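You operate a simulated robot arm through the tools that you are given. There is no shell and no other tool. Be economical: measure what you need, move in short steps, check, and stop when the job is done.

You are at the controls of a simulated two-armed robot. One attempt, no reset.

Task
Put the narrow tall carton on top of the big silver reel. Then take the black fault label clip and leave it on top of the stair carton. Then take the white sign and leave it on the middle shelf of the reel stand. Do these in the order given. Set down upright: narrow tall carton, black fault label clip, white sign.

It is judged by the outcome, as a careful person would: the job done as asked, and still so three seconds after it is handed in. It fails if anything else is knocked over, pushed out of place, dropped, spilled or broken.

Robot
Two 7-joint arms with two-finger grippers on one trunk, on a base that drives. Base frame: it is fixed to the floor where the robot stands at the start and does not move with it; the origin is under the middle of the robot, x ahead of it, y to its left, z up. Lengths are in cm, angles in degrees, forces in N, time in s.
The left shoulder is at the start at [3.9, 17, 112.3], the right one opposite. With the tool pointing down near the work surface each hand reaches from about 10 to 66 cm from the robot's upright axis, wherever it stands, measured 20 degrees to its own side. Places, roughly: black fault label clip [-675, -175, 75]; middle shelf of the reel stand [-730, -210, 40]; stair carton [-650, -200, 75]; white sign [-725, 0, 75]. Payload 2.69 kg a hand.
The TCP of each hand is the grasp point between the finger pads, 2 cm short of the fingertips. In the tool frame z runs along the fingers and y along their closing line. The gripper opens to 10 cm. The gripper's body begins 6.3 cm behind the TCP.
Orientation is told as [roll, pitch, yaw] about the base's x, y, z axes, in that order, counted from this pose: with the fingers straight down and closing along the base's y, the tool's x points along the base's -x, its y along +y and its z along -z.

Tools
- The arms move only by the tool send_rows. It takes "left_motion", "right_motion" or both (then of equal length, played together; a hand with none holds still); each is one flat list of numbers, 7 for each row, row after row: the shift along the tool's x, y, z in units of 50 mm (1.0 is 50 mm), then the turn, a rotation vector about the tool's x, y, z in units of 5 degrees (1.0 is 5 degrees), then the opening in per cent of the stroke, from 0 (shut) to 100 (fully open). In form: [dx, dy, dz, wx, wy, wz, gripper, dx, dy, dz, wx, wy, wz, gripper, ...]. A call has 1 to 8 rows; each row shifts and turns the commanded pose from where the row before left it, along the tool's axes as they then stand. A call with a number of a shift or a turn outside -1 to 1 is refused whole. Rows are played at 5 a second. More than 5 cm and 8.6 degrees between two rows, or a gripper value outside its range, and nothing of the call is played. Where a pose cannot be reached the arm comes as near as it can. A force on the tool above 40 N (or 10 N above the force at the start of the call, whichever is more), or a blocked arm, ends the call early, and 0.2 s more pass. Each finger travels about 10.8 cm/s and halts on what it meets, pressing with about 21 N; the grip force reading is that of the motor and also rises with nothing between the fingers. The clock runs only during rows and for 0.2 s after the last one: add rows that do not move to give the fingers time. It gives the time, the measured TCP pose, the force on the tool (base axes), the opening and the grip force at its end, in the units of the frame above (readings bear some noise), with the torque about the TCP (base axes, N m) and any sound that the robot's microphone picked up.
- Cameras (640 x 400 px; columns grow to the right, rows downward): "scene" is now at [16.83, -4.74, 106.28]; the picture's right is [-0.51, -0.86, 0.01], its down [-0.09, 0.04, -1.00] and it looks along [0.86, -0.51, -0.10] (base axes); focal length 214 px, centre (320, 200). "left" rides on the left gripper at [7, 1.8, -9.9] in its tool frame; the picture's right is [-0.26, 0.97, 0.00], its down [-0.75, -0.20, -0.63] and it looks along [-0.61, -0.16, 0.78] (tool axes); focal length 230 px, centre (320, 200). "right" rides on the right gripper at [7, -1.9, -9.9] in its tool frame; the picture's right is [0.26, 0.97, 0.00], its down [-0.75, 0.20, -0.63] and it looks along [-0.61, 0.16, 0.78] (tool axes); focal length 230 px, centre (320, 200). There is no depth. A picture from a camera that has moved, and an enlarged one, comes with that camera's place and axes in the base frame and with its lens.
- snapshot(camera): a new picture of that camera. It takes no simulated time.
- slide_trunk(by): slides the trunk up (or, below 0, down) by that many cm; the arms and the scene camera ride with it, the base frame stays. It gives what a move gives, with no picture.
- roll_base(legs): drives the robot by 1 to 6 legs, each [ahead, turn to the left] in cm and degrees, along the robot's own axes; the way and the turn of a leg run together, so that a leg with both is an arc; at most 150 cm and 180 degrees a leg. The arms and the cameras ride along, it lands a little off, and it stops where it bumps. It gives what a move gives.
- aim_head(pan, tilt): turns the head with the scene camera to pan (to the left, within 60 degrees either way) and tilt (down, from -29 to 69), counted from straight ahead of the robot. It gives what a move gives.
- zoom(camera, box): a new picture of the part [left, top, right, bottom] of that camera's present view, enlarged. It takes no simulated time.
- finish_job(): hands the job in; it is judged then, once.

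Work in short steps. Places have to be worked out from the pictures, the camera data and where the tool is seen: move nearer, look again, correct. Check each grasp and each placing, and mend what went wrong. You have 165 turns and 138 pictures in all, those below and enlarged ones among them. Open the grippers and draw the arms clear of the work before you hand the job in, unless the task says otherwise; then end with one line.

The tools are called after "Emit:" by a JSON object that holds its "method" and its "body". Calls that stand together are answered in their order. send_rows: Moves the arms, as the interface text tells. Its arguments: {"type":"object","properties":{"left_motion":{"type":"array"},"right_motion":{"type":"array"}},"required":[]} The other tools are called the same way: slide_trunk (by) slides the trunk up or down; roll_base (legs) drives the base; aim_head (pan, tilt) turns the head that bears the scene camera; snapshot (camera) takes a picture; zoom (camera, box) takes an enlarged picture of a part of a camera's view; finish_job () hands the job in.

At the start:

```text
time: 0.0
left_position: [43.11, -0.74, 109.31]
left_orientation: [0.0, 0.0, 0.0]
left_contact_force: [0.0, -0.7, 0.1]
left_torque: [0.02, 0.01, 0.01]
left_width: 9.98
left_finger_force: 0.1
right_position: [30.82, -37.64, 119.1]
right_orientation: [0.1, 0.8, 0.0]
right_contact_force: [-0.5, 0.1, 0.4]
right_torque: [-0.02, 0.02, 0.02]
right_width: 10.01
right_finger_force: 0.1
trunk travel left (down, up): [-35.0, 34.0]
robot x, y, heading: [0.14, -0.24, -0.2]
head pan, tilt: [-30.5, 4.6]
```

scene: 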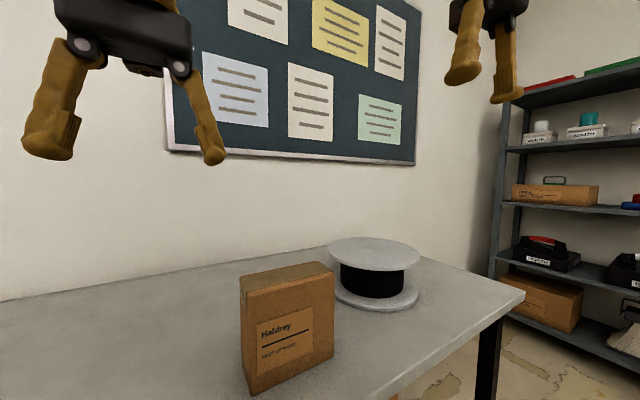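
right: 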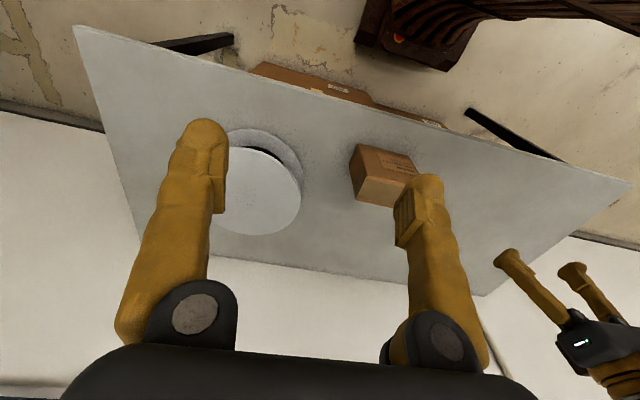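
left: 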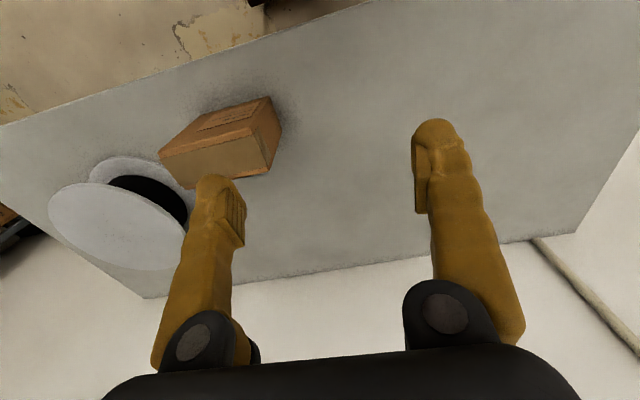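

The carton is about x 45–51, y −24..−10, z 75–91, and the reel top is centred near [57,−45.5] at z≈87.5. I'll move the left hand aside and bring the right hand above the carton, starting the yaw.

Emit:
{"method": "send_rows", "body": {"left_motion": [0.5, 1, -0.5, 0, 0, 0, 100, 0.5, 1, -0.5, 0, 0, 0, 100, 0.5, 1, -0.5, 0, 0, 0, 100, 0.5, 1, 0, 0, 0, 0, 100, 0, 0, 0, 0, 0, 0, 100, 0, 0, 0, 0, 0, 0, 100, 0, 0, 0, 0, 0, 0, 100, 0, 0, 0, 0, 0, 0, 100], "right_motion": [-0.86, 1, 0.5, 0, 0, 0, 100, -0.86, 1, 0.5, 0, 0, 0, 100, -0.86, 1, 0.5, 0, 0, 0, 100, -0.86, 1, 0.5, 0, 0, 0, 100, 0, 0, 0, 0, 0, -1, 100, 0, 0, 0, 0, 0, -1, 100, 0, 0, 0, 0, 0, -1, 100, 0, 0, 0, 0, 0, -1, 100]}}

Emit:
{"method": "aim_head", "body": {"pan": -30, "tilt": 35}}

Emit:
{"method": "snapshot", "body": {"camera": "scene"}}

```text
refused: row 1 steps farther than a row can; nothing moved
```

```text
time: 0.9
left_position: [41.48, -0.77, 109.98]
left_orientation: [0.1, -0.9, 0.0]
left_contact_force: [0.7, 0.9, 0.9]
left_torque: [0.03, 0.03, 0.04]
left_width: 10.0
left_finger_force: 0.0
right_position: [29.31, -37.65, 118.26]
right_orientation: [0.2, 2.7, 0.0]
right_contact_force: [0.2, -0.2, 1.2]
right_torque: [-0.01, 0.01, -0.02]
right_width: 10.01
right_finger_force: 0.0
trunk travel left (down, up): [-35.0, 34.0]
robot x, y, heading: [-0.18, 0.15, 0.1]
head pan, tilt: [-30.0, 35.0]
```

```text
134 pictures are left
camera scene: at [16.48, -4.49, 101.41], right [-0.5, -0.87, 0.01], down [-0.51, 0.29, -0.81], along [0.7, -0.41, -0.59], focal length 214 px, centre (320, 200)
```

scene: 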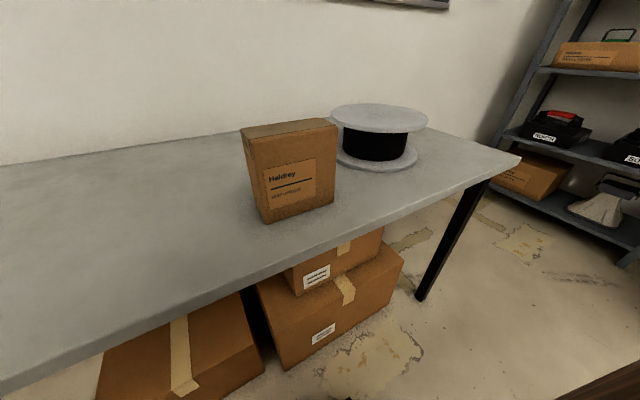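

Per-row shift is limited to 5 cm total. Resend with smaller steps.

Emit:
{"method": "send_rows", "body": {"left_motion": [0.3, 0.8, -0.3, 0, 0, 0, 100, 0.3, 0.8, -0.3, 0, 0, 0, 100, 0.3, 0.8, -0.3, 0, 0, 0, 100, 0.3, 0.8, 0, 0, 0, 0, 100, 0, 0, 0, 0, 0, 0, 100, 0, 0, 0, 0, 0, 0, 100, 0, 0, 0, 0, 0, 0, 100, 0, 0, 0, 0, 0, 0, 100], "right_motion": [0, 0, 0, 0, 0, -1, 100, 0, 0, 0, 0, 0, -1, 100, -0.6, 0.67, 0.33, 0, 0, 0, 100, -0.6, 0.67, 0.33, 0, 0, 0, 100, -0.6, 0.67, 0.33, 0, 0, 0, 100, -0.6, 0.67, 0.33, 0, 0, 0, 100, -0.6, 0.67, 0.33, 0, 0, 0, 100, 0, 0, 0, 0, 0, -1, 100]}}

Emit:
{"method": "send_rows", "body": {"right_motion": [0, 0, 0, 0, 0, -1, 100, 0, 0, 0, 0, 0, -1, 100, 0, 0, 0, 0, 0, -1, 100, 0, 0, 0, 0, 0, -1, 100, 0, 0, 0, 0, 0, -1, 100, 0, 0, 0, 0, 0, -1, 100, 0, 0, 0, 0, 0, -1, 100, 0, 0, 0, 0, 0, -1, 100]}}

Emit:
{"method": "send_rows", "body": {"right_motion": [0, 0, 0, 0, 0, -1, 100, 0, 0, 0, 0, 0, -1, 100, 0, 0, 0, 0, 0, -1, 100, 0, 0, 0, 0, 0, -1, 100, 0, 0, 0, 0, 0, -1, 100, 0, 0, 0, 0, 0, -1, 100, 0, 0, 0, 0, 0, -1, 100]}}

Emit:
{"method": "snapshot", "body": {"camera": "right"}}

Emit:
{"method": "snapshot", "body": {"camera": "scene"}}

```text
time: 2.8
left_position: [35.52, 15.29, 113.87]
left_orientation: [0.2, 0.2, 0.0]
left_contact_force: [-0.6, -0.7, -0.7]
left_torque: [0.0, -0.03, 0.01]
left_width: 9.99
left_finger_force: 0.1
right_position: [40.81, -18.35, 111.33]
right_orientation: [0.1, -0.4, 15.1]
right_contact_force: [-0.4, 0.1, -0.2]
right_torque: [0.02, -0.03, 0.03]
right_width: 10.03
right_finger_force: 0.1
trunk travel left (down, up): [-35.0, 34.0]
robot x, y, heading: [-0.14, 0.05, 0.0]
head pan, tilt: [-30.0, 35.0]
```

```text
time: 4.5
left_position: [35.62, 15.31, 113.74]
left_orientation: [0.1, 0.2, 0.0]
left_contact_force: [-0.2, -0.1, 0.1]
left_torque: [-0.03, 0.0, 0.01]
left_width: 10.02
left_finger_force: 0.1
right_position: [40.87, -18.57, 111.36]
right_orientation: [-0.1, -0.1, 55.1]
right_contact_force: [-0.2, -0.8, 0.2]
right_torque: [0.02, 0.0, -0.03]
right_width: 10.01
right_finger_force: 0.0
trunk travel left (down, up): [-35.0, 34.0]
robot x, y, heading: [-0.15, -0.13, 0.0]
head pan, tilt: [-30.0, 35.0]
```

```text
time: 6.2
left_position: [35.61, 15.29, 113.92]
left_orientation: [0.1, 0.1, 0.0]
left_contact_force: [0.2, -0.5, -0.3]
left_torque: [-0.01, 0.0, 0.02]
left_width: 9.99
left_finger_force: 0.0
right_position: [40.79, -18.57, 111.4]
right_orientation: [-0.1, -0.1, 90.1]
right_contact_force: [0.1, -0.3, -0.1]
right_torque: [0.0, 0.0, 0.02]
right_width: 10.0
right_finger_force: 0.0
trunk travel left (down, up): [-35.0, 34.0]
robot x, y, heading: [0.21, 0.26, -0.1]
head pan, tilt: [-30.0, 35.0]
```

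```text
133 pictures are left
camera right: at [42.65, -25.45, 121.51], right [-0.97, -0.26, 0.0], down [-0.2, 0.75, 0.63], along [-0.16, 0.61, -0.78], focal length 230 px, centre (320, 200)
```

right: 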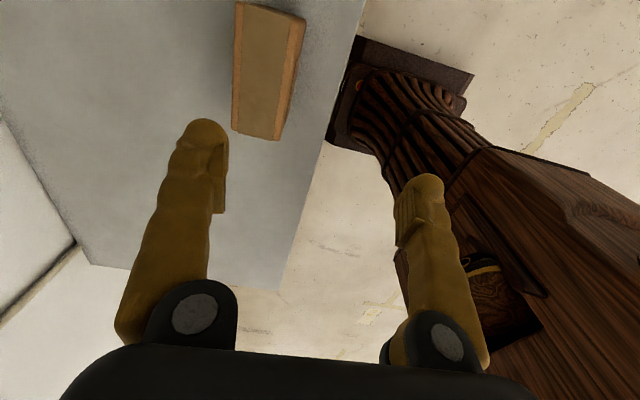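

```text
132 pictures are left
camera scene: at [16.48, -4.49, 101.4], right [-0.5, -0.87, 0.01], down [-0.51, 0.29, -0.81], along [0.7, -0.41, -0.59], focal length 214 px, centre (320, 200)
```

scene: 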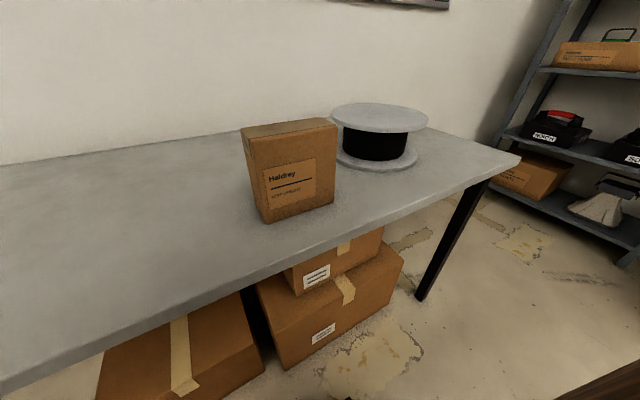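

Carton top centre is about [48.1,−17.3], roughly 6 cm thick in x. I'll move over it and descend partway, then check.

Emit:
{"method": "send_rows", "body": {"right_motion": [-0.13, -0.73, 0, 0, 0, 0, 100, -0.13, -0.73, 0, 0, 0, 0, 100, 0, 0, 0.8, 0, 0, 0, 100, 0, 0, 0.8, 0, 0, 0, 100, 0, 0, 0.7, 0, 0, 0, 100, 0, 0, 0, 0, 0, 0, 100]}}

Emit:
{"method": "snapshot", "body": {"camera": "right"}}

Emit:
{"method": "snapshot", "body": {"camera": "scene"}}

```text
time: 7.5
left_position: [35.52, 15.22, 113.85]
left_orientation: [0.1, 0.2, 0.0]
left_contact_force: [0.5, -0.3, 0.1]
left_torque: [-0.01, -0.03, 0.0]
left_width: 9.98
left_finger_force: 0.2
right_position: [48.22, -17.11, 99.95]
right_orientation: [-0.3, -0.1, 90.0]
right_contact_force: [-0.1, 0.6, 0.1]
right_torque: [0.0, 0.0, 0.01]
right_width: 9.99
right_finger_force: 0.0
trunk travel left (down, up): [-35.0, 34.0]
robot x, y, heading: [0.08, -0.28, 0.2]
head pan, tilt: [-30.0, 35.0]
```

```text
131 pictures are left
camera right: at [50.04, -24.07, 110.01], right [-0.97, -0.26, 0.0], down [-0.2, 0.75, 0.63], along [-0.16, 0.61, -0.78], focal length 230 px, centre (320, 200)
```

right: 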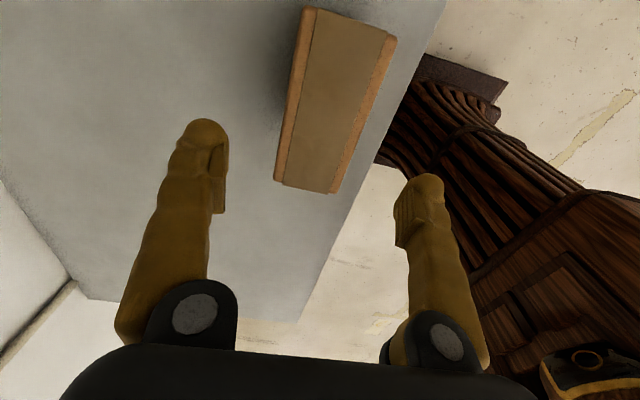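

```text
130 pictures are left
camera scene: at [16.46, -4.48, 101.41], right [-0.5, -0.87, 0.01], down [-0.51, 0.29, -0.81], along [0.7, -0.41, -0.59], focal length 214 px, centre (320, 200)
```

scene: 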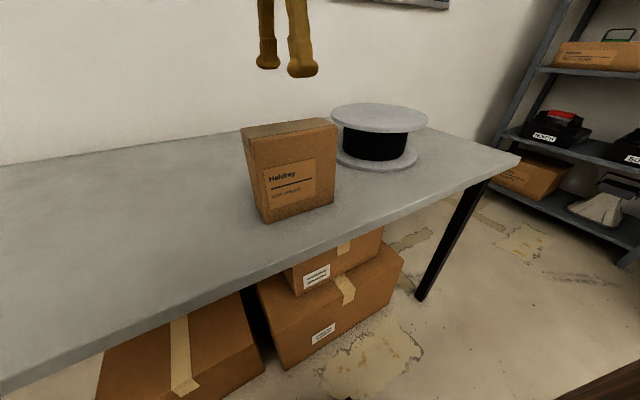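

Still aligned (carton x 45–51, hand at 48.2). Descend to TCP z≈86.5 and close.

Emit:
{"method": "send_rows", "body": {"right_motion": [0, 0, 0.7, 0, 0, 0, 100, 0, 0, 0.7, 0, 0, 0, 100, 0, 0, 0.7, 0, 0, 0, 100, 0, 0, 0.56, 0, 0, 0, 100, 0, 0, 0, 0, 0, 0, 100]}}

Emit:
{"method": "send_rows", "body": {"right_motion": [0, 0, 0, 0, 0, 0, 0, 0, 0, 0, 0, 0, 0, 0, 0, 0, 0, 0, 0, 0, 0, 0, 0, 0, 0, 0, 0, 0, 0, 0, 0, 0, 0, 0, 0]}}

Emit:
{"method": "snapshot", "body": {"camera": "scene"}}

```text
time: 8.8
left_position: [35.47, 15.23, 113.85]
left_orientation: [0.1, 0.2, 0.0]
left_contact_force: [-0.8, -0.8, -0.5]
left_torque: [0.02, 0.03, 0.01]
left_width: 10.03
left_finger_force: 0.0
right_position: [48.21, -17.25, 86.52]
right_orientation: [-0.2, -0.1, 89.9]
right_contact_force: [0.3, 0.0, 0.1]
right_torque: [0.01, -0.02, 0.0]
right_width: 10.0
right_finger_force: 0.1
trunk travel left (down, up): [-35.0, 34.0]
robot x, y, heading: [-0.12, 0.01, 0.2]
head pan, tilt: [-30.0, 35.0]
```

```text
time: 9.9
left_position: [35.6, 15.28, 113.87]
left_orientation: [0.1, 0.3, 0.0]
left_contact_force: [0.0, 0.1, 0.1]
left_torque: [0.02, 0.0, 0.0]
left_width: 10.02
left_finger_force: 0.0
right_position: [48.18, -17.29, 86.54]
right_orientation: [0.0, -0.1, 89.9]
right_contact_force: [-0.2, 0.3, 0.1]
right_torque: [-0.01, -0.03, 0.01]
right_width: 7.3
right_finger_force: 20.8
trunk travel left (down, up): [-35.0, 34.0]
robot x, y, heading: [-0.27, 0.16, -0.1]
head pan, tilt: [-30.0, 35.0]
```

```text
129 pictures are left
camera scene: at [16.51, -4.49, 101.4], right [-0.5, -0.87, 0.01], down [-0.51, 0.29, -0.81], along [0.7, -0.41, -0.59], focal length 214 px, centre (320, 200)
```

scene: 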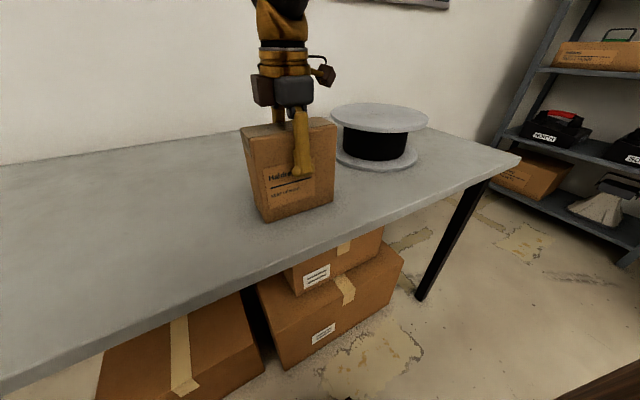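

Gripped at 7.3 cm. Lift about 17 cm.

Emit:
{"method": "send_rows", "body": {"right_motion": [0, 0, -0.5, 0, 0, 0, 0, 0, 0, -0.7, 0, 0, 0, 0, 0, 0, -0.7, 0, 0, 0, 0, 0, 0, -0.7, 0, 0, 0, 0, 0, 0, -0.7, 0, 0, 0, 0, 0, 0, 0, 0, 0, 0, 0]}}

Emit:
{"method": "snapshot", "body": {"camera": "scene"}}

```text
time: 11.3
left_position: [35.68, 15.17, 113.73]
left_orientation: [0.1, 0.3, 0.0]
left_contact_force: [0.0, 0.8, -0.1]
left_torque: [-0.02, -0.01, -0.02]
left_width: 10.02
left_finger_force: 0.1
right_position: [48.09, -17.45, 103.09]
right_orientation: [-0.3, -0.2, 90.0]
right_contact_force: [0.5, -0.1, -4.9]
right_torque: [0.0, 0.0, -0.02]
right_width: 7.28
right_finger_force: 21.0
trunk travel left (down, up): [-35.0, 34.0]
robot x, y, heading: [0.45, -0.29, -0.2]
head pan, tilt: [-30.0, 35.0]
```

```text
128 pictures are left
camera scene: at [16.54, -4.49, 101.39], right [-0.5, -0.87, 0.01], down [-0.51, 0.29, -0.81], along [0.7, -0.41, -0.59], focal length 214 px, centre (320, 200)
```

scene: 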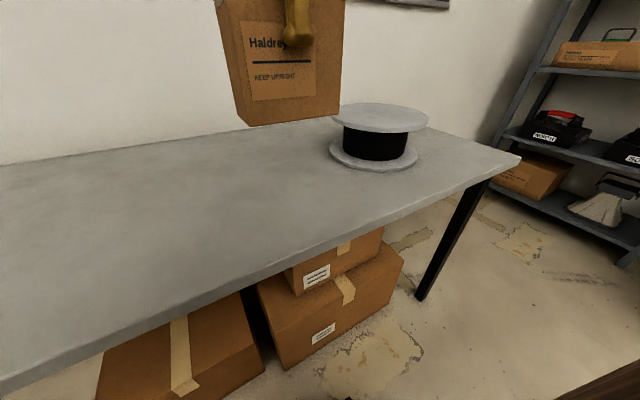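

The carton is held and level. I'll drive ahead 8 cm so the reel comes in easy reach, tilting my view at the reel.

Emit:
{"method": "roll_base", "body": {"legs": [[8, 0]]}}

Emit:
{"method": "aim_head", "body": {"pan": -45, "tilt": 30}}

Emit:
{"method": "snapshot", "body": {"camera": "scene"}}

Emit:
{"method": "snapshot", "body": {"camera": "left"}}

```text
time: 12.4
left_position: [43.9, 15.33, 113.68]
left_orientation: [0.1, 0.4, 0.1]
left_contact_force: [1.0, -0.9, -0.2]
left_torque: [-0.01, 0.09, 0.03]
left_width: 9.99
left_finger_force: 0.1
right_position: [56.49, -17.3, 102.93]
right_orientation: [0.0, -0.1, 90.1]
right_contact_force: [0.9, -0.5, -5.2]
right_torque: [0.0, 0.06, -0.02]
right_width: 7.27
right_finger_force: 20.6
trunk travel left (down, up): [-35.0, 34.0]
robot x, y, heading: [7.92, -0.29, -0.0]
head pan, tilt: [-30.0, 35.0]
```

```text
time: 13.2
left_position: [41.99, 15.28, 112.47]
left_orientation: [0.1, 2.8, 0.1]
left_contact_force: [-0.2, -0.1, 0.0]
left_torque: [0.01, 0.01, -0.01]
left_width: 10.01
left_finger_force: 0.1
right_position: [54.61, -17.3, 103.83]
right_orientation: [-0.9, -0.1, 90.1]
right_contact_force: [-0.3, -0.1, -5.5]
right_torque: [0.02, -0.01, 0.0]
right_width: 7.27
right_finger_force: 21.2
trunk travel left (down, up): [-35.0, 34.0]
robot x, y, heading: [8.22, -0.06, 0.1]
head pan, tilt: [-45.0, 30.0]
```

```text
127 pictures are left
camera scene: at [23.45, -6.45, 102.19], right [-0.71, -0.71, 0.01], down [-0.37, 0.35, -0.86], along [0.6, -0.61, -0.51], focal length 214 px, centre (320, 200)
```

scene: 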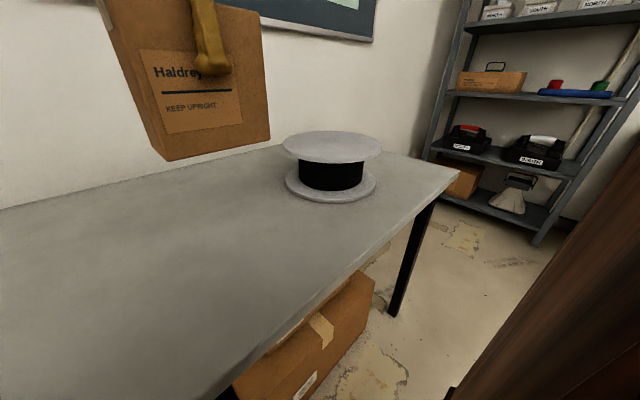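

```text
126 pictures are left
camera left: at [35.47, 17.05, 122.73], right [0.26, 0.97, -0.01], down [0.78, -0.2, 0.59], along [0.57, -0.16, -0.81], focal length 230 px, centre (320, 200)
```

left: 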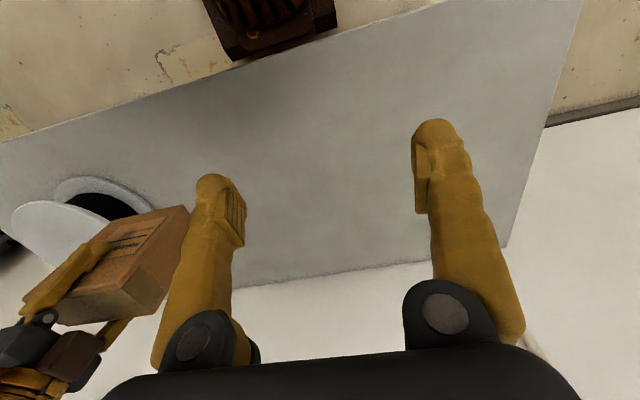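

The reel top is about [57.5,−45.5,87]. Moving the carton across in −y over the reel.

Emit:
{"method": "send_rows", "body": {"right_motion": [0, 0, -0.3, 0, 0, 0, 0, 0.7, 0, 0, 0, 0, 0, 0, 0.8, 0, 0, 0, 0, 0, 0, 0.8, 0, 0, 0, 0, 0, 0, 0.8, 0, 0, 0, 0, 0, 0, 0.8, 0, 0, 0, 0, 0, 0, 0.8, 0, 0, 0, 0, 0, 0, 0.8, 0, 0, 0, 0, 0, 0]}}

Emit:
{"method": "send_rows", "body": {"right_motion": [0.1, 0, 0, 0, 0, 0, 0, 0, 0, 0, 0, 0, 0, 0]}}

Emit:
{"method": "snapshot", "body": {"camera": "scene"}}

Emit:
{"method": "snapshot", "body": {"camera": "left"}}

```text
time: 15.0
left_position: [41.93, 15.24, 112.61]
left_orientation: [0.2, 2.7, 0.1]
left_contact_force: [-0.5, 0.1, 0.4]
left_torque: [0.01, -0.02, 0.01]
left_width: 10.0
left_finger_force: 0.1
right_position: [54.42, -45.06, 105.24]
right_orientation: [-1.0, -0.2, 90.2]
right_contact_force: [-1.2, 0.3, -4.9]
right_torque: [0.02, 0.03, 0.02]
right_width: 7.27
right_finger_force: 20.8
trunk travel left (down, up): [-35.0, 34.0]
robot x, y, heading: [8.3, -0.28, 0.0]
head pan, tilt: [-45.0, 30.0]
```

```text
time: 15.6
left_position: [42.03, 15.38, 112.56]
left_orientation: [0.1, 2.8, 0.0]
left_contact_force: [0.5, -0.2, 0.8]
left_torque: [0.0, 0.03, -0.02]
left_width: 10.0
left_finger_force: 0.2
right_position: [54.55, -45.29, 105.22]
right_orientation: [-1.1, -0.2, 90.2]
right_contact_force: [-0.2, 0.0, -4.3]
right_torque: [-0.02, 0.01, -0.04]
right_width: 7.28
right_finger_force: 20.5
trunk travel left (down, up): [-35.0, 34.0]
robot x, y, heading: [8.28, 0.09, 0.3]
head pan, tilt: [-45.0, 30.0]
```

```text
125 pictures are left
camera scene: at [23.4, -6.45, 102.2], right [-0.71, -0.71, 0.01], down [-0.37, 0.35, -0.86], along [0.6, -0.61, -0.51], focal length 214 px, centre (320, 200)
```

scene: 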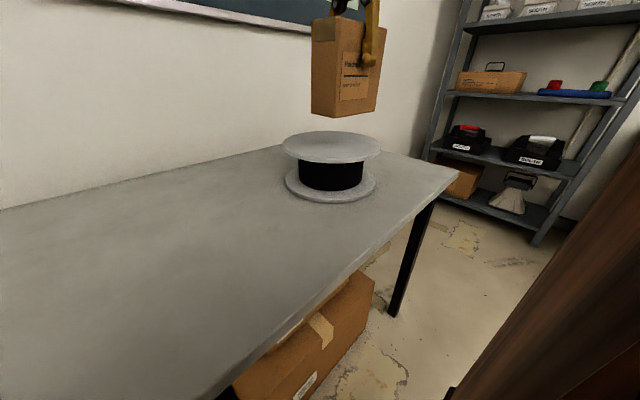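

```text
124 pictures are left
camera left: at [35.42, 17.06, 122.74], right [0.26, 0.97, -0.01], down [0.78, -0.2, 0.59], along [0.57, -0.16, -0.81], focal length 230 px, centre (320, 200)
```

left: 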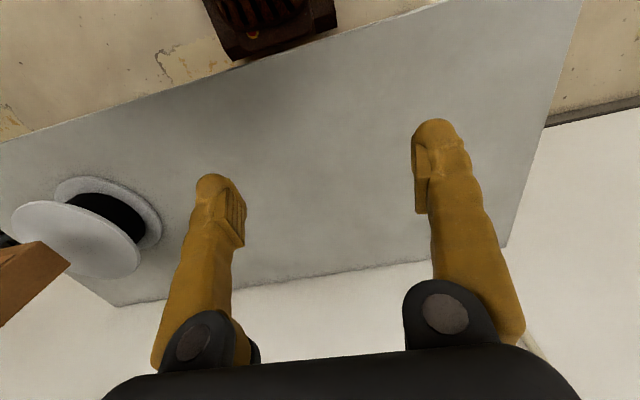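

Hand at [54.5,−45.3]; two views agree on reel centre [57.4,−45.5], top ≈86.7. Shift 2.9 cm in x, level, and descend near contact.

Emit:
{"method": "send_rows", "body": {"right_motion": [0, -0.58, 0, 0, -0.2, 0, 0, 0, 0, 0.4, 0, 0, 0, 0, 0, 0, 0.4, 0, 0, 0, 0, 0, 0, 0.2, 0, 0, 0, 0, 0, 0, 0, 0, 0, 0, 0]}}

Emit:
{"method": "snapshot", "body": {"camera": "scene"}}

```text
time: 16.8
left_position: [42.06, 15.27, 112.48]
left_orientation: [0.1, 2.6, 0.2]
left_contact_force: [0.4, 0.3, -0.3]
left_torque: [-0.03, 0.01, 0.0]
left_width: 10.0
left_finger_force: 0.1
right_position: [57.7, -45.11, 100.21]
right_orientation: [-1.1, -1.2, 90.1]
right_contact_force: [-0.4, -0.7, -4.8]
right_torque: [0.01, -0.01, -0.02]
right_width: 7.28
right_finger_force: 20.6
trunk travel left (down, up): [-35.0, 34.0]
robot x, y, heading: [7.83, 0.21, 0.2]
head pan, tilt: [-45.0, 30.0]
```

```text
123 pictures are left
camera scene: at [23.42, -6.47, 102.2], right [-0.71, -0.71, 0.01], down [-0.37, 0.35, -0.86], along [0.6, -0.61, -0.51], focal length 214 px, centre (320, 200)
```

scene: 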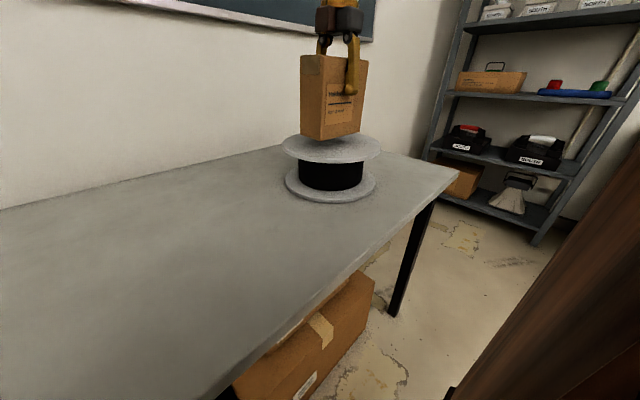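

Over the centre. Correct the small tilt, then ease down until contact.

Emit:
{"method": "send_rows", "body": {"right_motion": [0, 0, 0, -0.22, 0.24, 0, 0, 0, 0, 0.1, 0, 0, 0, 0, 0, 0, 0.1, 0, 0, 0, 0, 0, 0, 0.08, 0, 0, 0, 0, 0, 0, 0, 0, 0, 0, 0]}}

Emit:
{"method": "zoom", "body": {"camera": "scene", "box": [250, 40, 410, 220]}}

```text
time: 18.0
left_position: [41.97, 15.25, 112.49]
left_orientation: [0.1, 2.8, 0.1]
left_contact_force: [0.4, 0.1, -0.6]
left_torque: [-0.01, -0.01, 0.01]
left_width: 10.02
left_finger_force: 0.0
right_position: [57.68, -45.19, 98.8]
right_orientation: [0.1, 0.0, 90.1]
right_contact_force: [-0.4, -0.5, -4.6]
right_torque: [-0.01, 0.02, -0.02]
right_width: 7.29
right_finger_force: 20.9
trunk travel left (down, up): [-35.0, 34.0]
robot x, y, heading: [7.98, 0.26, 0.2]
head pan, tilt: [-45.0, 30.0]
```

```text
2.22 times, centred on (330, 130) of scene
camera zoom: at [23.4, -6.47, 102.2], right [-0.71, -0.71, 0.01], down [-0.37, 0.35, -0.86], along [0.6, -0.61, -0.51], focal length 477 px, centre (298, 356)
```

zoom: 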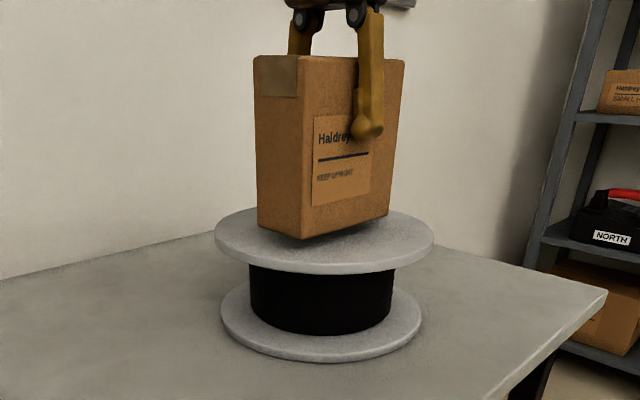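

Near contact; continue in small steps, watching force.

Emit:
{"method": "send_rows", "body": {"right_motion": [0, 0, 0.08, 0, 0, 0, 0, 0, 0, 0.08, 0, 0, 0, 0, 0, 0, 0.08, 0, 0, 0, 0, 0, 0, 0, 0, 0, 0, 0]}}

Emit:
{"method": "zoom", "body": {"camera": "scene", "box": [250, 40, 410, 220]}}

```text
time: 19.0
left_position: [42.02, 15.25, 112.48]
left_orientation: [0.1, 2.7, 0.1]
left_contact_force: [-0.4, -0.7, -0.3]
left_torque: [0.0, -0.02, 0.01]
left_width: 10.02
left_finger_force: 0.1
right_position: [57.73, -45.23, 97.66]
right_orientation: [0.1, 0.0, 90.1]
right_contact_force: [0.0, 0.7, -4.7]
right_torque: [0.0, 0.02, -0.01]
right_width: 7.28
right_finger_force: 21.2
trunk travel left (down, up): [-35.0, 34.0]
robot x, y, heading: [8.38, -0.32, 0.1]
head pan, tilt: [-45.0, 30.0]
```

```text
2.22 times, centred on (330, 130) of scene
camera zoom: at [23.4, -6.47, 102.2], right [-0.71, -0.71, 0.01], down [-0.37, 0.35, -0.86], along [0.6, -0.61, -0.51], focal length 477 px, centre (298, 356)
```

zoom: 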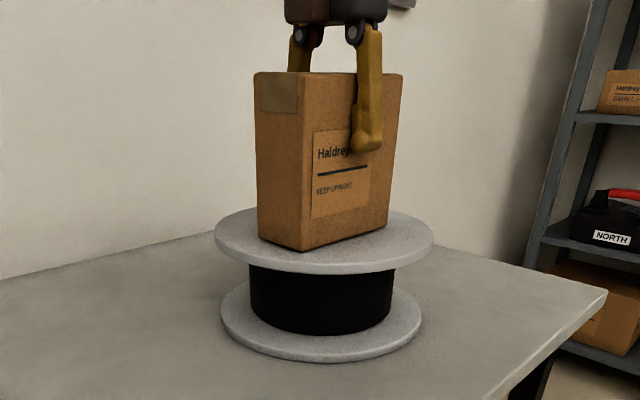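

Almost touching. A few more 2 mm steps.

Emit:
{"method": "send_rows", "body": {"right_motion": [0, 0, 0.05, 0, 0, 0, 0, 0, 0, 0.05, 0, 0, 0, 0, 0, 0, 0, 0, 0, 0, 0]}}

```text
time: 19.8
left_position: [41.79, 15.36, 112.69]
left_orientation: [0.1, 2.7, 0.1]
left_contact_force: [0.2, -0.7, 1.0]
left_torque: [0.02, 0.02, 0.0]
left_width: 10.01
left_finger_force: 0.0
right_position: [57.8, -45.2, 97.5]
right_orientation: [-0.4, 0.2, 90.0]
right_contact_force: [5.0, -7.3, 19.8]
right_torque: [0.29, 0.25, 0.03]
right_width: 7.29
right_finger_force: 21.3
trunk travel left (down, up): [-35.0, 34.0]
robot x, y, heading: [7.81, 0.22, 0.1]
head pan, tilt: [-45.0, 30.0]
```

Contact (force z rose to +20). Back off 3 mm of command to relieve, then release and check.

Emit:
{"method": "send_rows", "body": {"right_motion": [0, 0, -0.06, 0, 0, 0, 0, 0, 0, 0, 0, 0, 0, 0]}}

Emit:
{"method": "send_rows", "body": {"right_motion": [0, 0, 0, 0, 0, 0, 100, 0, 0, 0, 0, 0, 0, 100, 0, 0, 0, 0, 0, 0, 100, 0, 0, 0, 0, 0, 0, 100]}}

Emit:
{"method": "zoom", "body": {"camera": "scene", "box": [250, 40, 410, 220]}}

```text
time: 20.4
left_position: [41.89, 15.37, 112.55]
left_orientation: [0.1, 2.6, 0.1]
left_contact_force: [-0.1, -0.8, 0.6]
left_torque: [-0.03, -0.01, 0.03]
left_width: 10.0
left_finger_force: 0.2
right_position: [57.59, -44.9, 97.43]
right_orientation: [0.0, 0.0, 90.1]
right_contact_force: [2.6, 0.3, 5.0]
right_torque: [-0.32, -0.66, 0.08]
right_width: 7.27
right_finger_force: 21.0
trunk travel left (down, up): [-35.0, 34.0]
robot x, y, heading: [8.34, 0.17, 0.0]
head pan, tilt: [-45.0, 30.0]
```

```text
time: 21.4
left_position: [41.92, 15.31, 112.62]
left_orientation: [0.1, 2.8, 0.1]
left_contact_force: [0.4, -0.6, -0.1]
left_torque: [0.02, 0.02, -0.03]
left_width: 9.99
left_finger_force: 0.1
right_position: [57.66, -45.07, 97.47]
right_orientation: [0.1, 0.0, 90.1]
right_contact_force: [0.0, -0.5, -0.1]
right_torque: [-0.01, 0.01, -0.04]
right_width: 9.98
right_finger_force: 0.1
trunk travel left (down, up): [-35.0, 34.0]
robot x, y, heading: [7.96, 0.11, 0.2]
head pan, tilt: [-45.0, 30.0]
```

```text
2.22 times, centred on (330, 130) of scene
camera zoom: at [23.38, -6.45, 102.2], right [-0.71, -0.71, 0.01], down [-0.37, 0.35, -0.86], along [0.6, -0.61, -0.51], focal length 477 px, centre (298, 356)
```

zoom: 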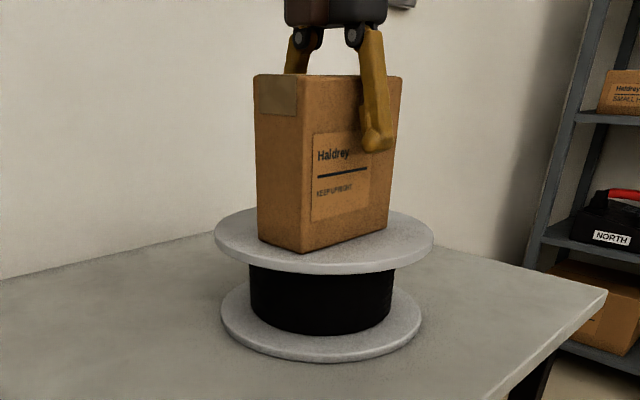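

The carton stands on the reel. Raise the hand straight up and then pull it back.

Emit:
{"method": "send_rows", "body": {"right_motion": [0, 0, -0.6, 0, 0, 0, 100, 0, 0, -0.9, 0, 0, 0, 100, 0, 0, -0.9, 0, 0, 0, 100, 0, 0, -0.9, 0, 0, 0, 100, 0, 0.9, 0, 0, 0, 0, 100, 0, 0.9, 0, 0, 0, 0, 100, 0, 0.9, 0, 0, 0, 0, 100, 0, 0.9, 0, 0, 0, 0, 100]}}

Emit:
{"method": "snapshot", "body": {"camera": "scene"}}

```text
time: 23.2
left_position: [41.87, 15.35, 112.68]
left_orientation: [0.0, 2.6, 0.2]
left_contact_force: [0.1, -1.3, -0.1]
left_torque: [0.02, 0.0, 0.03]
left_width: 10.0
left_finger_force: 0.1
right_position: [39.34, -45.39, 113.67]
right_orientation: [0.5, 0.1, 90.0]
right_contact_force: [0.2, 0.4, -0.1]
right_torque: [0.04, 0.0, -0.02]
right_width: 9.97
right_finger_force: 0.1
trunk travel left (down, up): [-35.0, 34.0]
robot x, y, heading: [8.52, 0.16, -0.1]
head pan, tilt: [-45.0, 30.0]
```

```text
119 pictures are left
camera scene: at [23.29, -6.48, 102.21], right [-0.71, -0.71, 0.01], down [-0.37, 0.35, -0.86], along [0.61, -0.61, -0.51], focal length 214 px, centre (320, 200)
```

scene: 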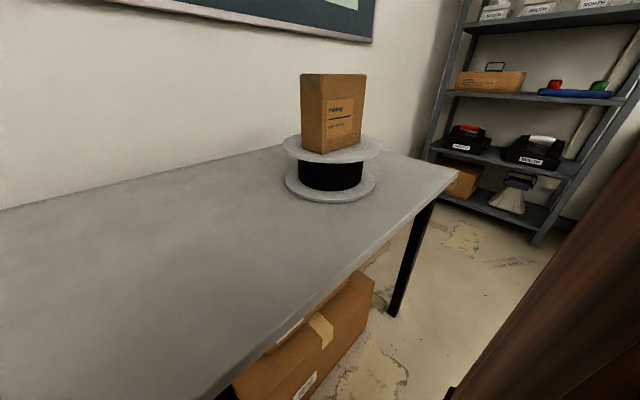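

Carton placed. Tuck the right hand in, back away from the table and turn around to look.

Emit:
{"method": "send_rows", "body": {"right_motion": [-0.9, 0.2, 0, 0, 0, 0, 100, -0.9, 0.2, 0, 0, 0, 0, 100, -0.9, 0.2, 0, 0, 0, 0, 100, -0.9, 0.2, 0, 0, 0, 0, 100], "left_motion": [0.5, 0, 0, 0, 0, 0, 100, 0.5, 0, 0, 0, 0, 0, 100, 0.5, 0, 0, 0, 0, 0, 100, 0.5, 0, 0, 0, 0, 0, 100]}}

Emit:
{"method": "roll_base", "body": {"legs": [[-40, 0], [0, 180]]}}

Emit:
{"method": "aim_head", "body": {"pan": 0, "tilt": 15}}

Emit:
{"method": "snapshot", "body": {"camera": "scene"}}

```text
time: 24.2
left_position: [31.79, 15.41, 114.11]
left_orientation: [0.1, -0.3, 0.1]
left_contact_force: [0.4, 0.3, -0.6]
left_torque: [-0.03, 0.0, -0.02]
left_width: 10.0
left_finger_force: 0.1
right_position: [39.8, -30.98, 111.76]
right_orientation: [1.0, 0.1, 90.2]
right_contact_force: [-0.4, -0.5, 0.8]
right_torque: [-0.03, 0.0, 0.0]
right_width: 10.01
right_finger_force: 0.1
right hand out of reach, approached as far as the arm can: row 3, 4
trunk travel left (down, up): [-35.0, 34.0]
robot x, y, heading: [8.17, 0.11, -0.0]
head pan, tilt: [-45.0, 30.0]
```

```text
time: 34.1
left_position: [-56.37, -14.16, 114.07]
left_orientation: [0.0, -0.3, 177.1]
left_contact_force: [-1.1, 0.3, -0.2]
left_torque: [-0.03, 0.03, -0.01]
left_width: 10.0
left_finger_force: 0.0
right_position: [-62.34, 32.99, 111.66]
right_orientation: [1.5, -0.4, -93.1]
right_contact_force: [-0.3, -0.1, 0.8]
right_torque: [0.01, 0.07, 0.03]
right_width: 10.01
right_finger_force: 0.0
trunk travel left (down, up): [-35.0, 34.0]
robot x, y, heading: [-31.92, 0.42, 177.0]
head pan, tilt: [-45.0, 30.0]
```

```text
time: 35.2
left_position: [-54.64, -14.28, 113.39]
left_orientation: [0.1, 1.4, 177.1]
left_contact_force: [0.3, 0.0, -0.3]
left_torque: [0.0, 0.01, 0.01]
left_width: 10.01
left_finger_force: 0.1
right_position: [-60.51, 32.85, 110.49]
right_orientation: [3.9, -0.6, -92.9]
right_contact_force: [0.4, -0.6, 0.2]
right_torque: [-0.01, 0.01, -0.02]
right_width: 9.99
right_finger_force: 0.1
trunk travel left (down, up): [-35.0, 34.0]
robot x, y, heading: [-32.11, 0.98, 177.1]
head pan, tilt: [0.0, 15.0]
```

```text
118 pictures are left
camera scene: at [-49.89, 1.89, 104.57], right [0.05, 1.0, 0.0], down [0.28, -0.01, -0.96], along [-0.96, 0.05, -0.28], focal length 214 px, centre (320, 200)
```

scene: 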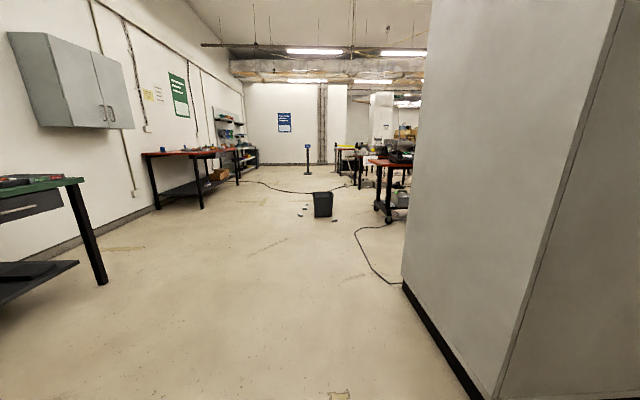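

Clear lane: cabinet face at y≈71 on the right, bin near [−333,21] with debris, tables on the left at y<−150. I'll take a lane at y≈−75.

Emit:
{"method": "roll_base", "body": {"legs": [[0, 27.3], [150, 0], [34, 0], [0, -24.3]]}}

Emit:
{"method": "snapshot", "body": {"camera": "scene"}}

```text
time: 47.2
left_position: [-221.52, -93.19, 114.28]
left_orientation: [0.2, -1.0, -179.5]
left_contact_force: [-0.4, 0.8, 0.0]
left_torque: [0.04, -0.01, 0.01]
left_width: 9.99
left_finger_force: 0.0
right_position: [-230.92, -45.98, 111.24]
right_orientation: [2.4, -1.1, -89.5]
right_contact_force: [-0.4, -0.3, 0.0]
right_torque: [-0.01, 0.03, -0.03]
right_width: 9.99
right_finger_force: 0.1
trunk travel left (down, up): [-35.0, 34.0]
robot x, y, heading: [-199.68, -76.51, -179.5]
head pan, tilt: [0.0, 15.0]
```

```text
117 pictures are left
camera scene: at [-217.7, -76.87, 104.58], right [-0.01, 1.0, 0.0], down [0.28, 0.0, -0.96], along [-0.96, -0.01, -0.28], focal length 214 px, centre (320, 200)
```

scene: 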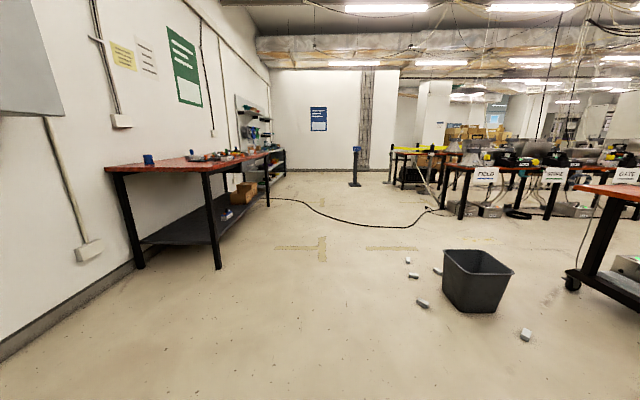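

Lane ahead is clear to the cable. Drive on 240 cm and look.

Emit:
{"method": "roll_base", "body": {"legs": [[150, 0], [90, 0]]}}

Emit:
{"method": "snapshot", "body": {"camera": "scene"}}

```text
time: 58.9
left_position: [-458.14, -94.68, 113.92]
left_orientation: [0.3, 0.7, 180.0]
left_contact_force: [0.5, -0.8, 0.8]
left_torque: [0.04, 0.01, 0.0]
left_width: 9.95
left_finger_force: 0.0
right_position: [-466.96, -47.41, 110.44]
right_orientation: [4.5, -1.3, -90.3]
right_contact_force: [-0.2, 0.0, -1.0]
right_torque: [0.01, -0.01, -0.03]
right_width: 10.01
right_finger_force: 0.0
trunk travel left (down, up): [-35.0, 34.0]
robot x, y, heading: [-438.01, -78.72, 179.7]
head pan, tilt: [0.0, 15.0]
```

```text
116 pictures are left
camera scene: at [-455.91, -78.47, 104.57], right [0.0, 1.0, 0.0], down [0.28, 0.0, -0.96], along [-0.96, 0.0, -0.28], focal length 214 px, centre (320, 200)
```

scene: 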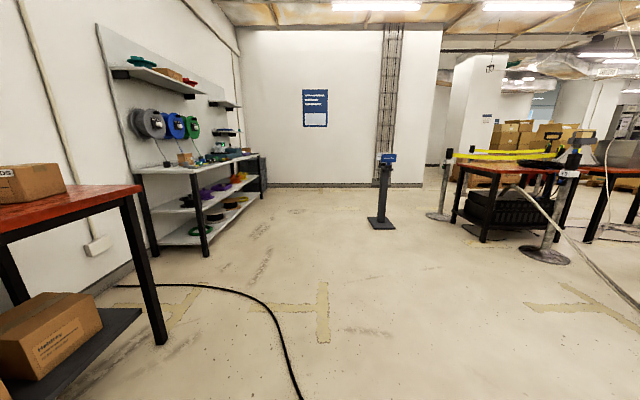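

The reel stand is the white-shelved bench on the left; the sign stands on a post ahead right. Drive over the floor cable to x≈−663 and turn to face the bench.

Emit:
{"method": "roll_base", "body": {"legs": [[75, 0]]}}

Emit:
{"method": "roll_base", "body": {"legs": [[150, 0], [0, 90]]}}

Emit:
{"method": "aim_head", "body": {"pan": 0, "tilt": 30}}

Emit:
{"method": "snapshot", "body": {"camera": "scene"}}

```text
time: 62.9
left_position: [-531.31, -94.09, 113.4]
left_orientation: [0.3, 2.4, 179.3]
left_contact_force: [-0.3, -0.4, -0.2]
left_torque: [0.01, -0.02, -0.05]
left_width: 10.02
left_finger_force: 0.0
right_position: [-539.43, -46.51, 109.41]
right_orientation: [6.8, -2.2, -91.1]
right_contact_force: [-0.1, 0.2, 0.0]
right_torque: [-0.05, 0.02, 0.01]
right_width: 9.97
right_finger_force: 0.0
trunk travel left (down, up): [-35.0, 34.0]
robot x, y, heading: [-512.3, -77.95, 179.5]
head pan, tilt: [0.0, 15.0]
```

```text
time: 74.2
left_position: [-643.47, -92.76, 113.52]
left_orientation: [0.4, 1.6, -89.6]
left_contact_force: [0.2, 0.2, -0.8]
left_torque: [0.0, 0.02, 0.0]
left_width: 10.0
left_finger_force: 0.1
right_position: [-691.86, -102.49, 109.01]
right_orientation: [7.7, -3.4, 0.0]
right_contact_force: [0.2, 0.1, 0.4]
right_torque: [-0.01, -0.01, -0.01]
right_width: 9.98
right_finger_force: 0.0
trunk travel left (down, up): [-35.0, 34.0]
robot x, y, heading: [-660.73, -75.68, -89.5]
head pan, tilt: [0.0, 15.0]
```

```text
time: 75.0
left_position: [-643.51, -91.09, 113.23]
left_orientation: [0.5, 3.4, -89.6]
left_contact_force: [0.2, 0.2, 0.3]
left_torque: [-0.03, 0.0, 0.0]
left_width: 10.01
left_finger_force: 0.0
right_position: [-691.8, -100.66, 108.15]
right_orientation: [9.9, -3.6, -0.3]
right_contact_force: [-0.7, 0.1, -0.1]
right_torque: [-0.02, -0.02, 0.01]
right_width: 10.0
right_finger_force: 0.1
trunk travel left (down, up): [-35.0, 34.0]
robot x, y, heading: [-660.62, -76.07, -89.7]
head pan, tilt: [0.0, 30.0]
```

```text
115 pictures are left
camera scene: at [-660.45, -93.91, 102.17], right [-1.0, -0.01, 0.0], down [0.0, 0.51, -0.86], along [0.01, -0.86, -0.51], focal length 214 px, centre (320, 200)
```

scene: 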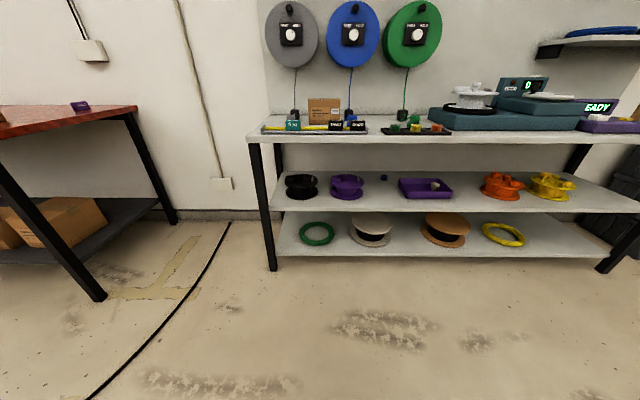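

The bench top has the stair carton and clips near pixel (325,120). Zoom in on it.

Emit:
{"method": "zoom", "body": {"camera": "scene", "box": [240, 80, 460, 218]}}

Emit:
{"method": "zoom", "body": {"camera": "scene", "box": [255, 90, 375, 165]}}

```text
2.90 times, centred on (350, 149) of scene
camera zoom: at [-660.45, -93.91, 102.17], right [-1.0, -0.01, 0.0], down [0.0, 0.51, -0.86], along [0.01, -0.86, -0.51], focal length 622 px, centre (233, 348)
```

zoom: 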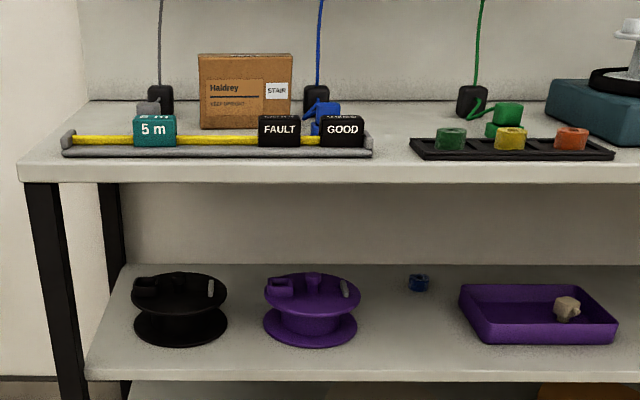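

```text
5.33 times, centred on (315, 128) of scene
camera zoom: at [-660.45, -93.91, 102.17], right [-1.0, -0.01, 0.0], down [0.0, 0.51, -0.86], along [0.01, -0.86, -0.51], focal length 1144 px, centre (347, 587)
```

zoom: 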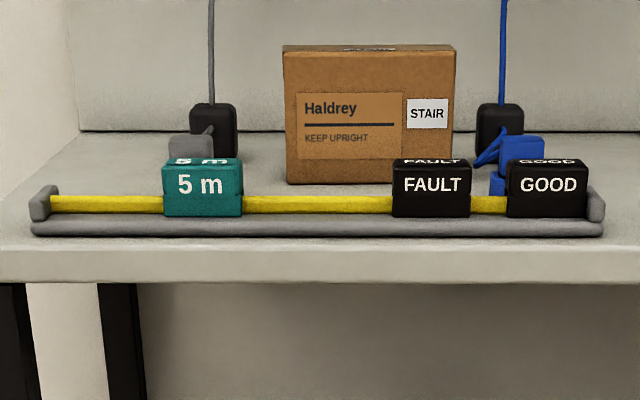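

Estimates: bench front y≈−183, top z≈79; FAULT clip front ≈[−666,−190]; carton x −654..−670, front y≈−210, top≈91. Approach partway with a slight shift to +x, then re-measure.

Emit:
{"method": "roll_base", "body": {"legs": [[0, 9.5], [60, 0], [0, -9.8]]}}

Emit:
{"method": "aim_head", "body": {"pan": 0, "tilt": 35}}

Emit:
{"method": "snapshot", "body": {"camera": "scene"}}

Emit:
{"method": "snapshot", "body": {"camera": "right"}}

```text
time: 79.7
left_position: [-633.86, -149.71, 113.69]
left_orientation: [0.5, 1.0, -90.1]
left_contact_force: [-0.5, -0.7, 0.5]
left_torque: [0.01, -0.01, 0.05]
left_width: 9.99
left_finger_force: 0.1
right_position: [-682.59, -159.54, 108.82]
right_orientation: [8.0, -4.0, -0.8]
right_contact_force: [-0.5, -0.1, 0.1]
right_torque: [0.01, 0.03, -0.03]
right_width: 10.0
right_finger_force: 0.0
trunk travel left (down, up): [-35.0, 34.0]
robot x, y, heading: [-650.64, -134.23, -90.0]
head pan, tilt: [0.0, 30.0]
```

```text
time: 80.4
left_position: [-633.72, -148.42, 113.53]
left_orientation: [0.2, 1.8, -89.9]
left_contact_force: [-6.9, -58.6, 13.4]
left_torque: [-0.37, 1.15, 3.45]
left_width: 10.03
left_finger_force: 0.1
right_position: [-682.61, -157.6, 108.1]
right_orientation: [10.1, -4.2, -1.0]
right_contact_force: [0.1, -0.4, 0.1]
right_torque: [-0.01, 0.0, -0.02]
right_width: 9.99
right_finger_force: 0.1
trunk travel left (down, up): [-35.0, 34.0]
robot x, y, heading: [-650.79, -134.57, -90.3]
head pan, tilt: [0.0, 35.0]
```

```text
112 pictures are left
camera scene: at [-650.67, -152.13, 101.4], right [-1.0, 0.0, 0.0], down [0.0, 0.59, -0.81], along [0.0, -0.81, -0.59], focal length 214 px, centre (320, 200)
```

scene: 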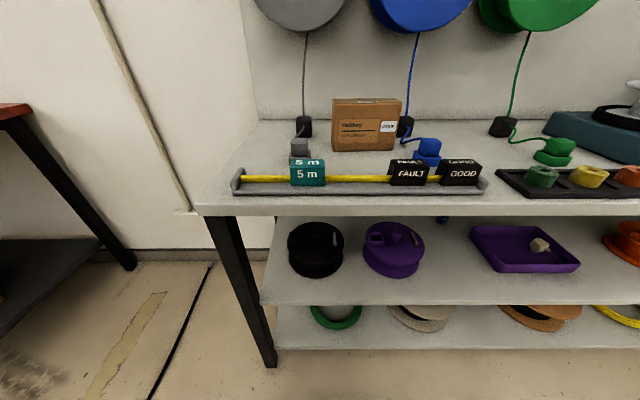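

```text
111 pictures are left
camera right: at [-690.31, -161.0, 117.19], right [-0.25, 0.96, 0.15], down [0.7, 0.07, 0.71], along [0.67, 0.29, -0.69], focal length 230 px, centre (320, 200)
```

right: 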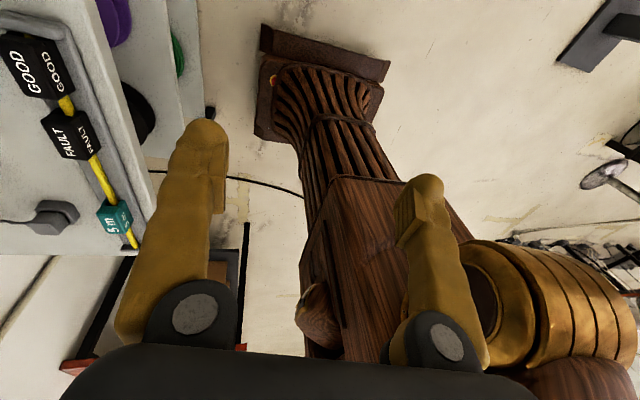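

The left hand is pressing against my own body (58 N); move it forward, and straighten the right hand's tilt at the same time.

Emit:
{"method": "send_rows", "body": {"left_motion": [-0.7, 0.2, 0, 0, 0, 0, 100, -0.7, 0.2, 0, 0, 0, 0, 100, -0.7, 0.2, 0, 0, 0, 0, 100, 0, 0, 0, 0, 0, 0, 100], "right_motion": [0, -0.5, 0, 0, 0, 0, 100, 0, -0.5, 0, 0, 0, 0, 100, 0, 0, 0, 0, 0, 0, 100, 0, 0, 0, 0, 0, 0, 100]}}

```text
time: 81.4
left_position: [-630.81, -158.39, 113.61]
left_orientation: [0.6, 0.4, -90.2]
left_contact_force: [-0.5, -0.2, 0.4]
left_torque: [0.05, -0.02, 0.06]
left_width: 9.99
left_finger_force: 0.1
right_position: [-682.65, -162.82, 108.01]
right_orientation: [8.0, -4.1, -0.9]
right_contact_force: [0.8, -0.2, 0.6]
right_torque: [-0.01, -0.02, 0.01]
right_width: 9.99
right_finger_force: 0.0
trunk travel left (down, up): [-35.0, 34.0]
robot x, y, heading: [-650.8, -134.79, -90.1]
head pan, tilt: [0.0, 35.0]
```

Left hand is free. Level the right hand and drive in 12 cm.

Emit:
{"method": "send_rows", "body": {"right_motion": [0, 0, 0, 0.8, 0.4, -0.1, 50, 0, 0, 0, 0.8, 0.4, -0.1, 50, 0, 0, 0, 0, 0, 0, 50]}}

Emit:
{"method": "roll_base", "body": {"legs": [[12, 0]]}}

Emit:
{"method": "snapshot", "body": {"camera": "right"}}

Emit:
{"method": "snapshot", "body": {"camera": "scene"}}

```text
time: 82.2
left_position: [-630.77, -158.48, 113.56]
left_orientation: [0.5, 0.5, -90.1]
left_contact_force: [0.1, 0.3, 0.0]
left_torque: [-0.01, 0.05, 0.0]
left_width: 9.99
left_finger_force: 0.2
right_position: [-683.04, -163.15, 107.94]
right_orientation: [-0.1, -0.3, 0.5]
right_contact_force: [0.4, 0.2, -1.2]
right_torque: [0.01, 0.02, -0.01]
right_width: 5.0
right_finger_force: 0.0
right hand out of reach, approached as far as the arm can: row 2
trunk travel left (down, up): [-35.0, 34.0]
robot x, y, heading: [-650.54, -134.23, -90.3]
head pan, tilt: [0.0, 35.0]
```

```text
time: 83.4
left_position: [-630.77, -167.73, 114.44]
left_orientation: [0.4, -1.5, -90.3]
left_contact_force: [0.4, 1.3, 1.3]
left_torque: [-0.14, 0.0, -0.01]
left_width: 10.01
left_finger_force: 0.0
right_position: [-683.15, -172.45, 109.02]
right_orientation: [-2.4, -0.3, 0.5]
right_contact_force: [0.0, 1.1, -0.2]
right_torque: [-0.16, 0.02, -0.01]
right_width: 5.01
right_finger_force: 0.0
trunk travel left (down, up): [-35.0, 34.0]
robot x, y, heading: [-650.9, -146.46, -90.3]
head pan, tilt: [0.0, 35.0]
```

```text
110 pictures are left
camera right: at [-690.13, -173.94, 119.25], right [-0.26, 0.96, -0.04], down [0.75, 0.23, 0.62], along [0.61, 0.13, -0.78], focal length 230 px, centre (320, 200)
```

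right: 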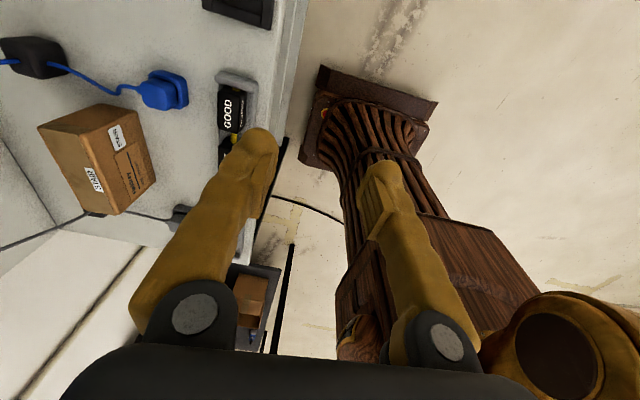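

```text
109 pictures are left
camera scene: at [-650.7, -160.13, 102.04], right [-1.0, 0.0, 0.0], down [0.0, 0.55, -0.83], along [0.0, -0.83, -0.55], focal length 214 px, centre (320, 200)
```

scene: 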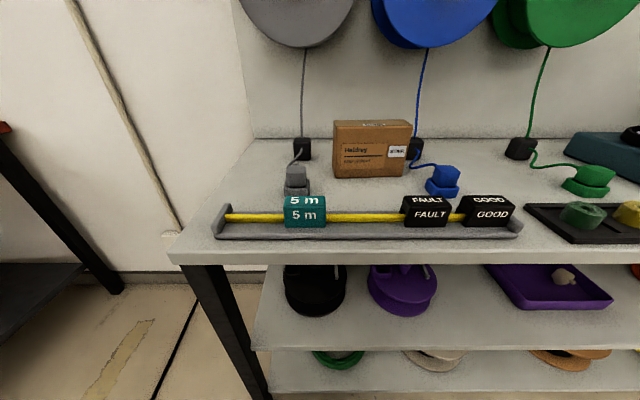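

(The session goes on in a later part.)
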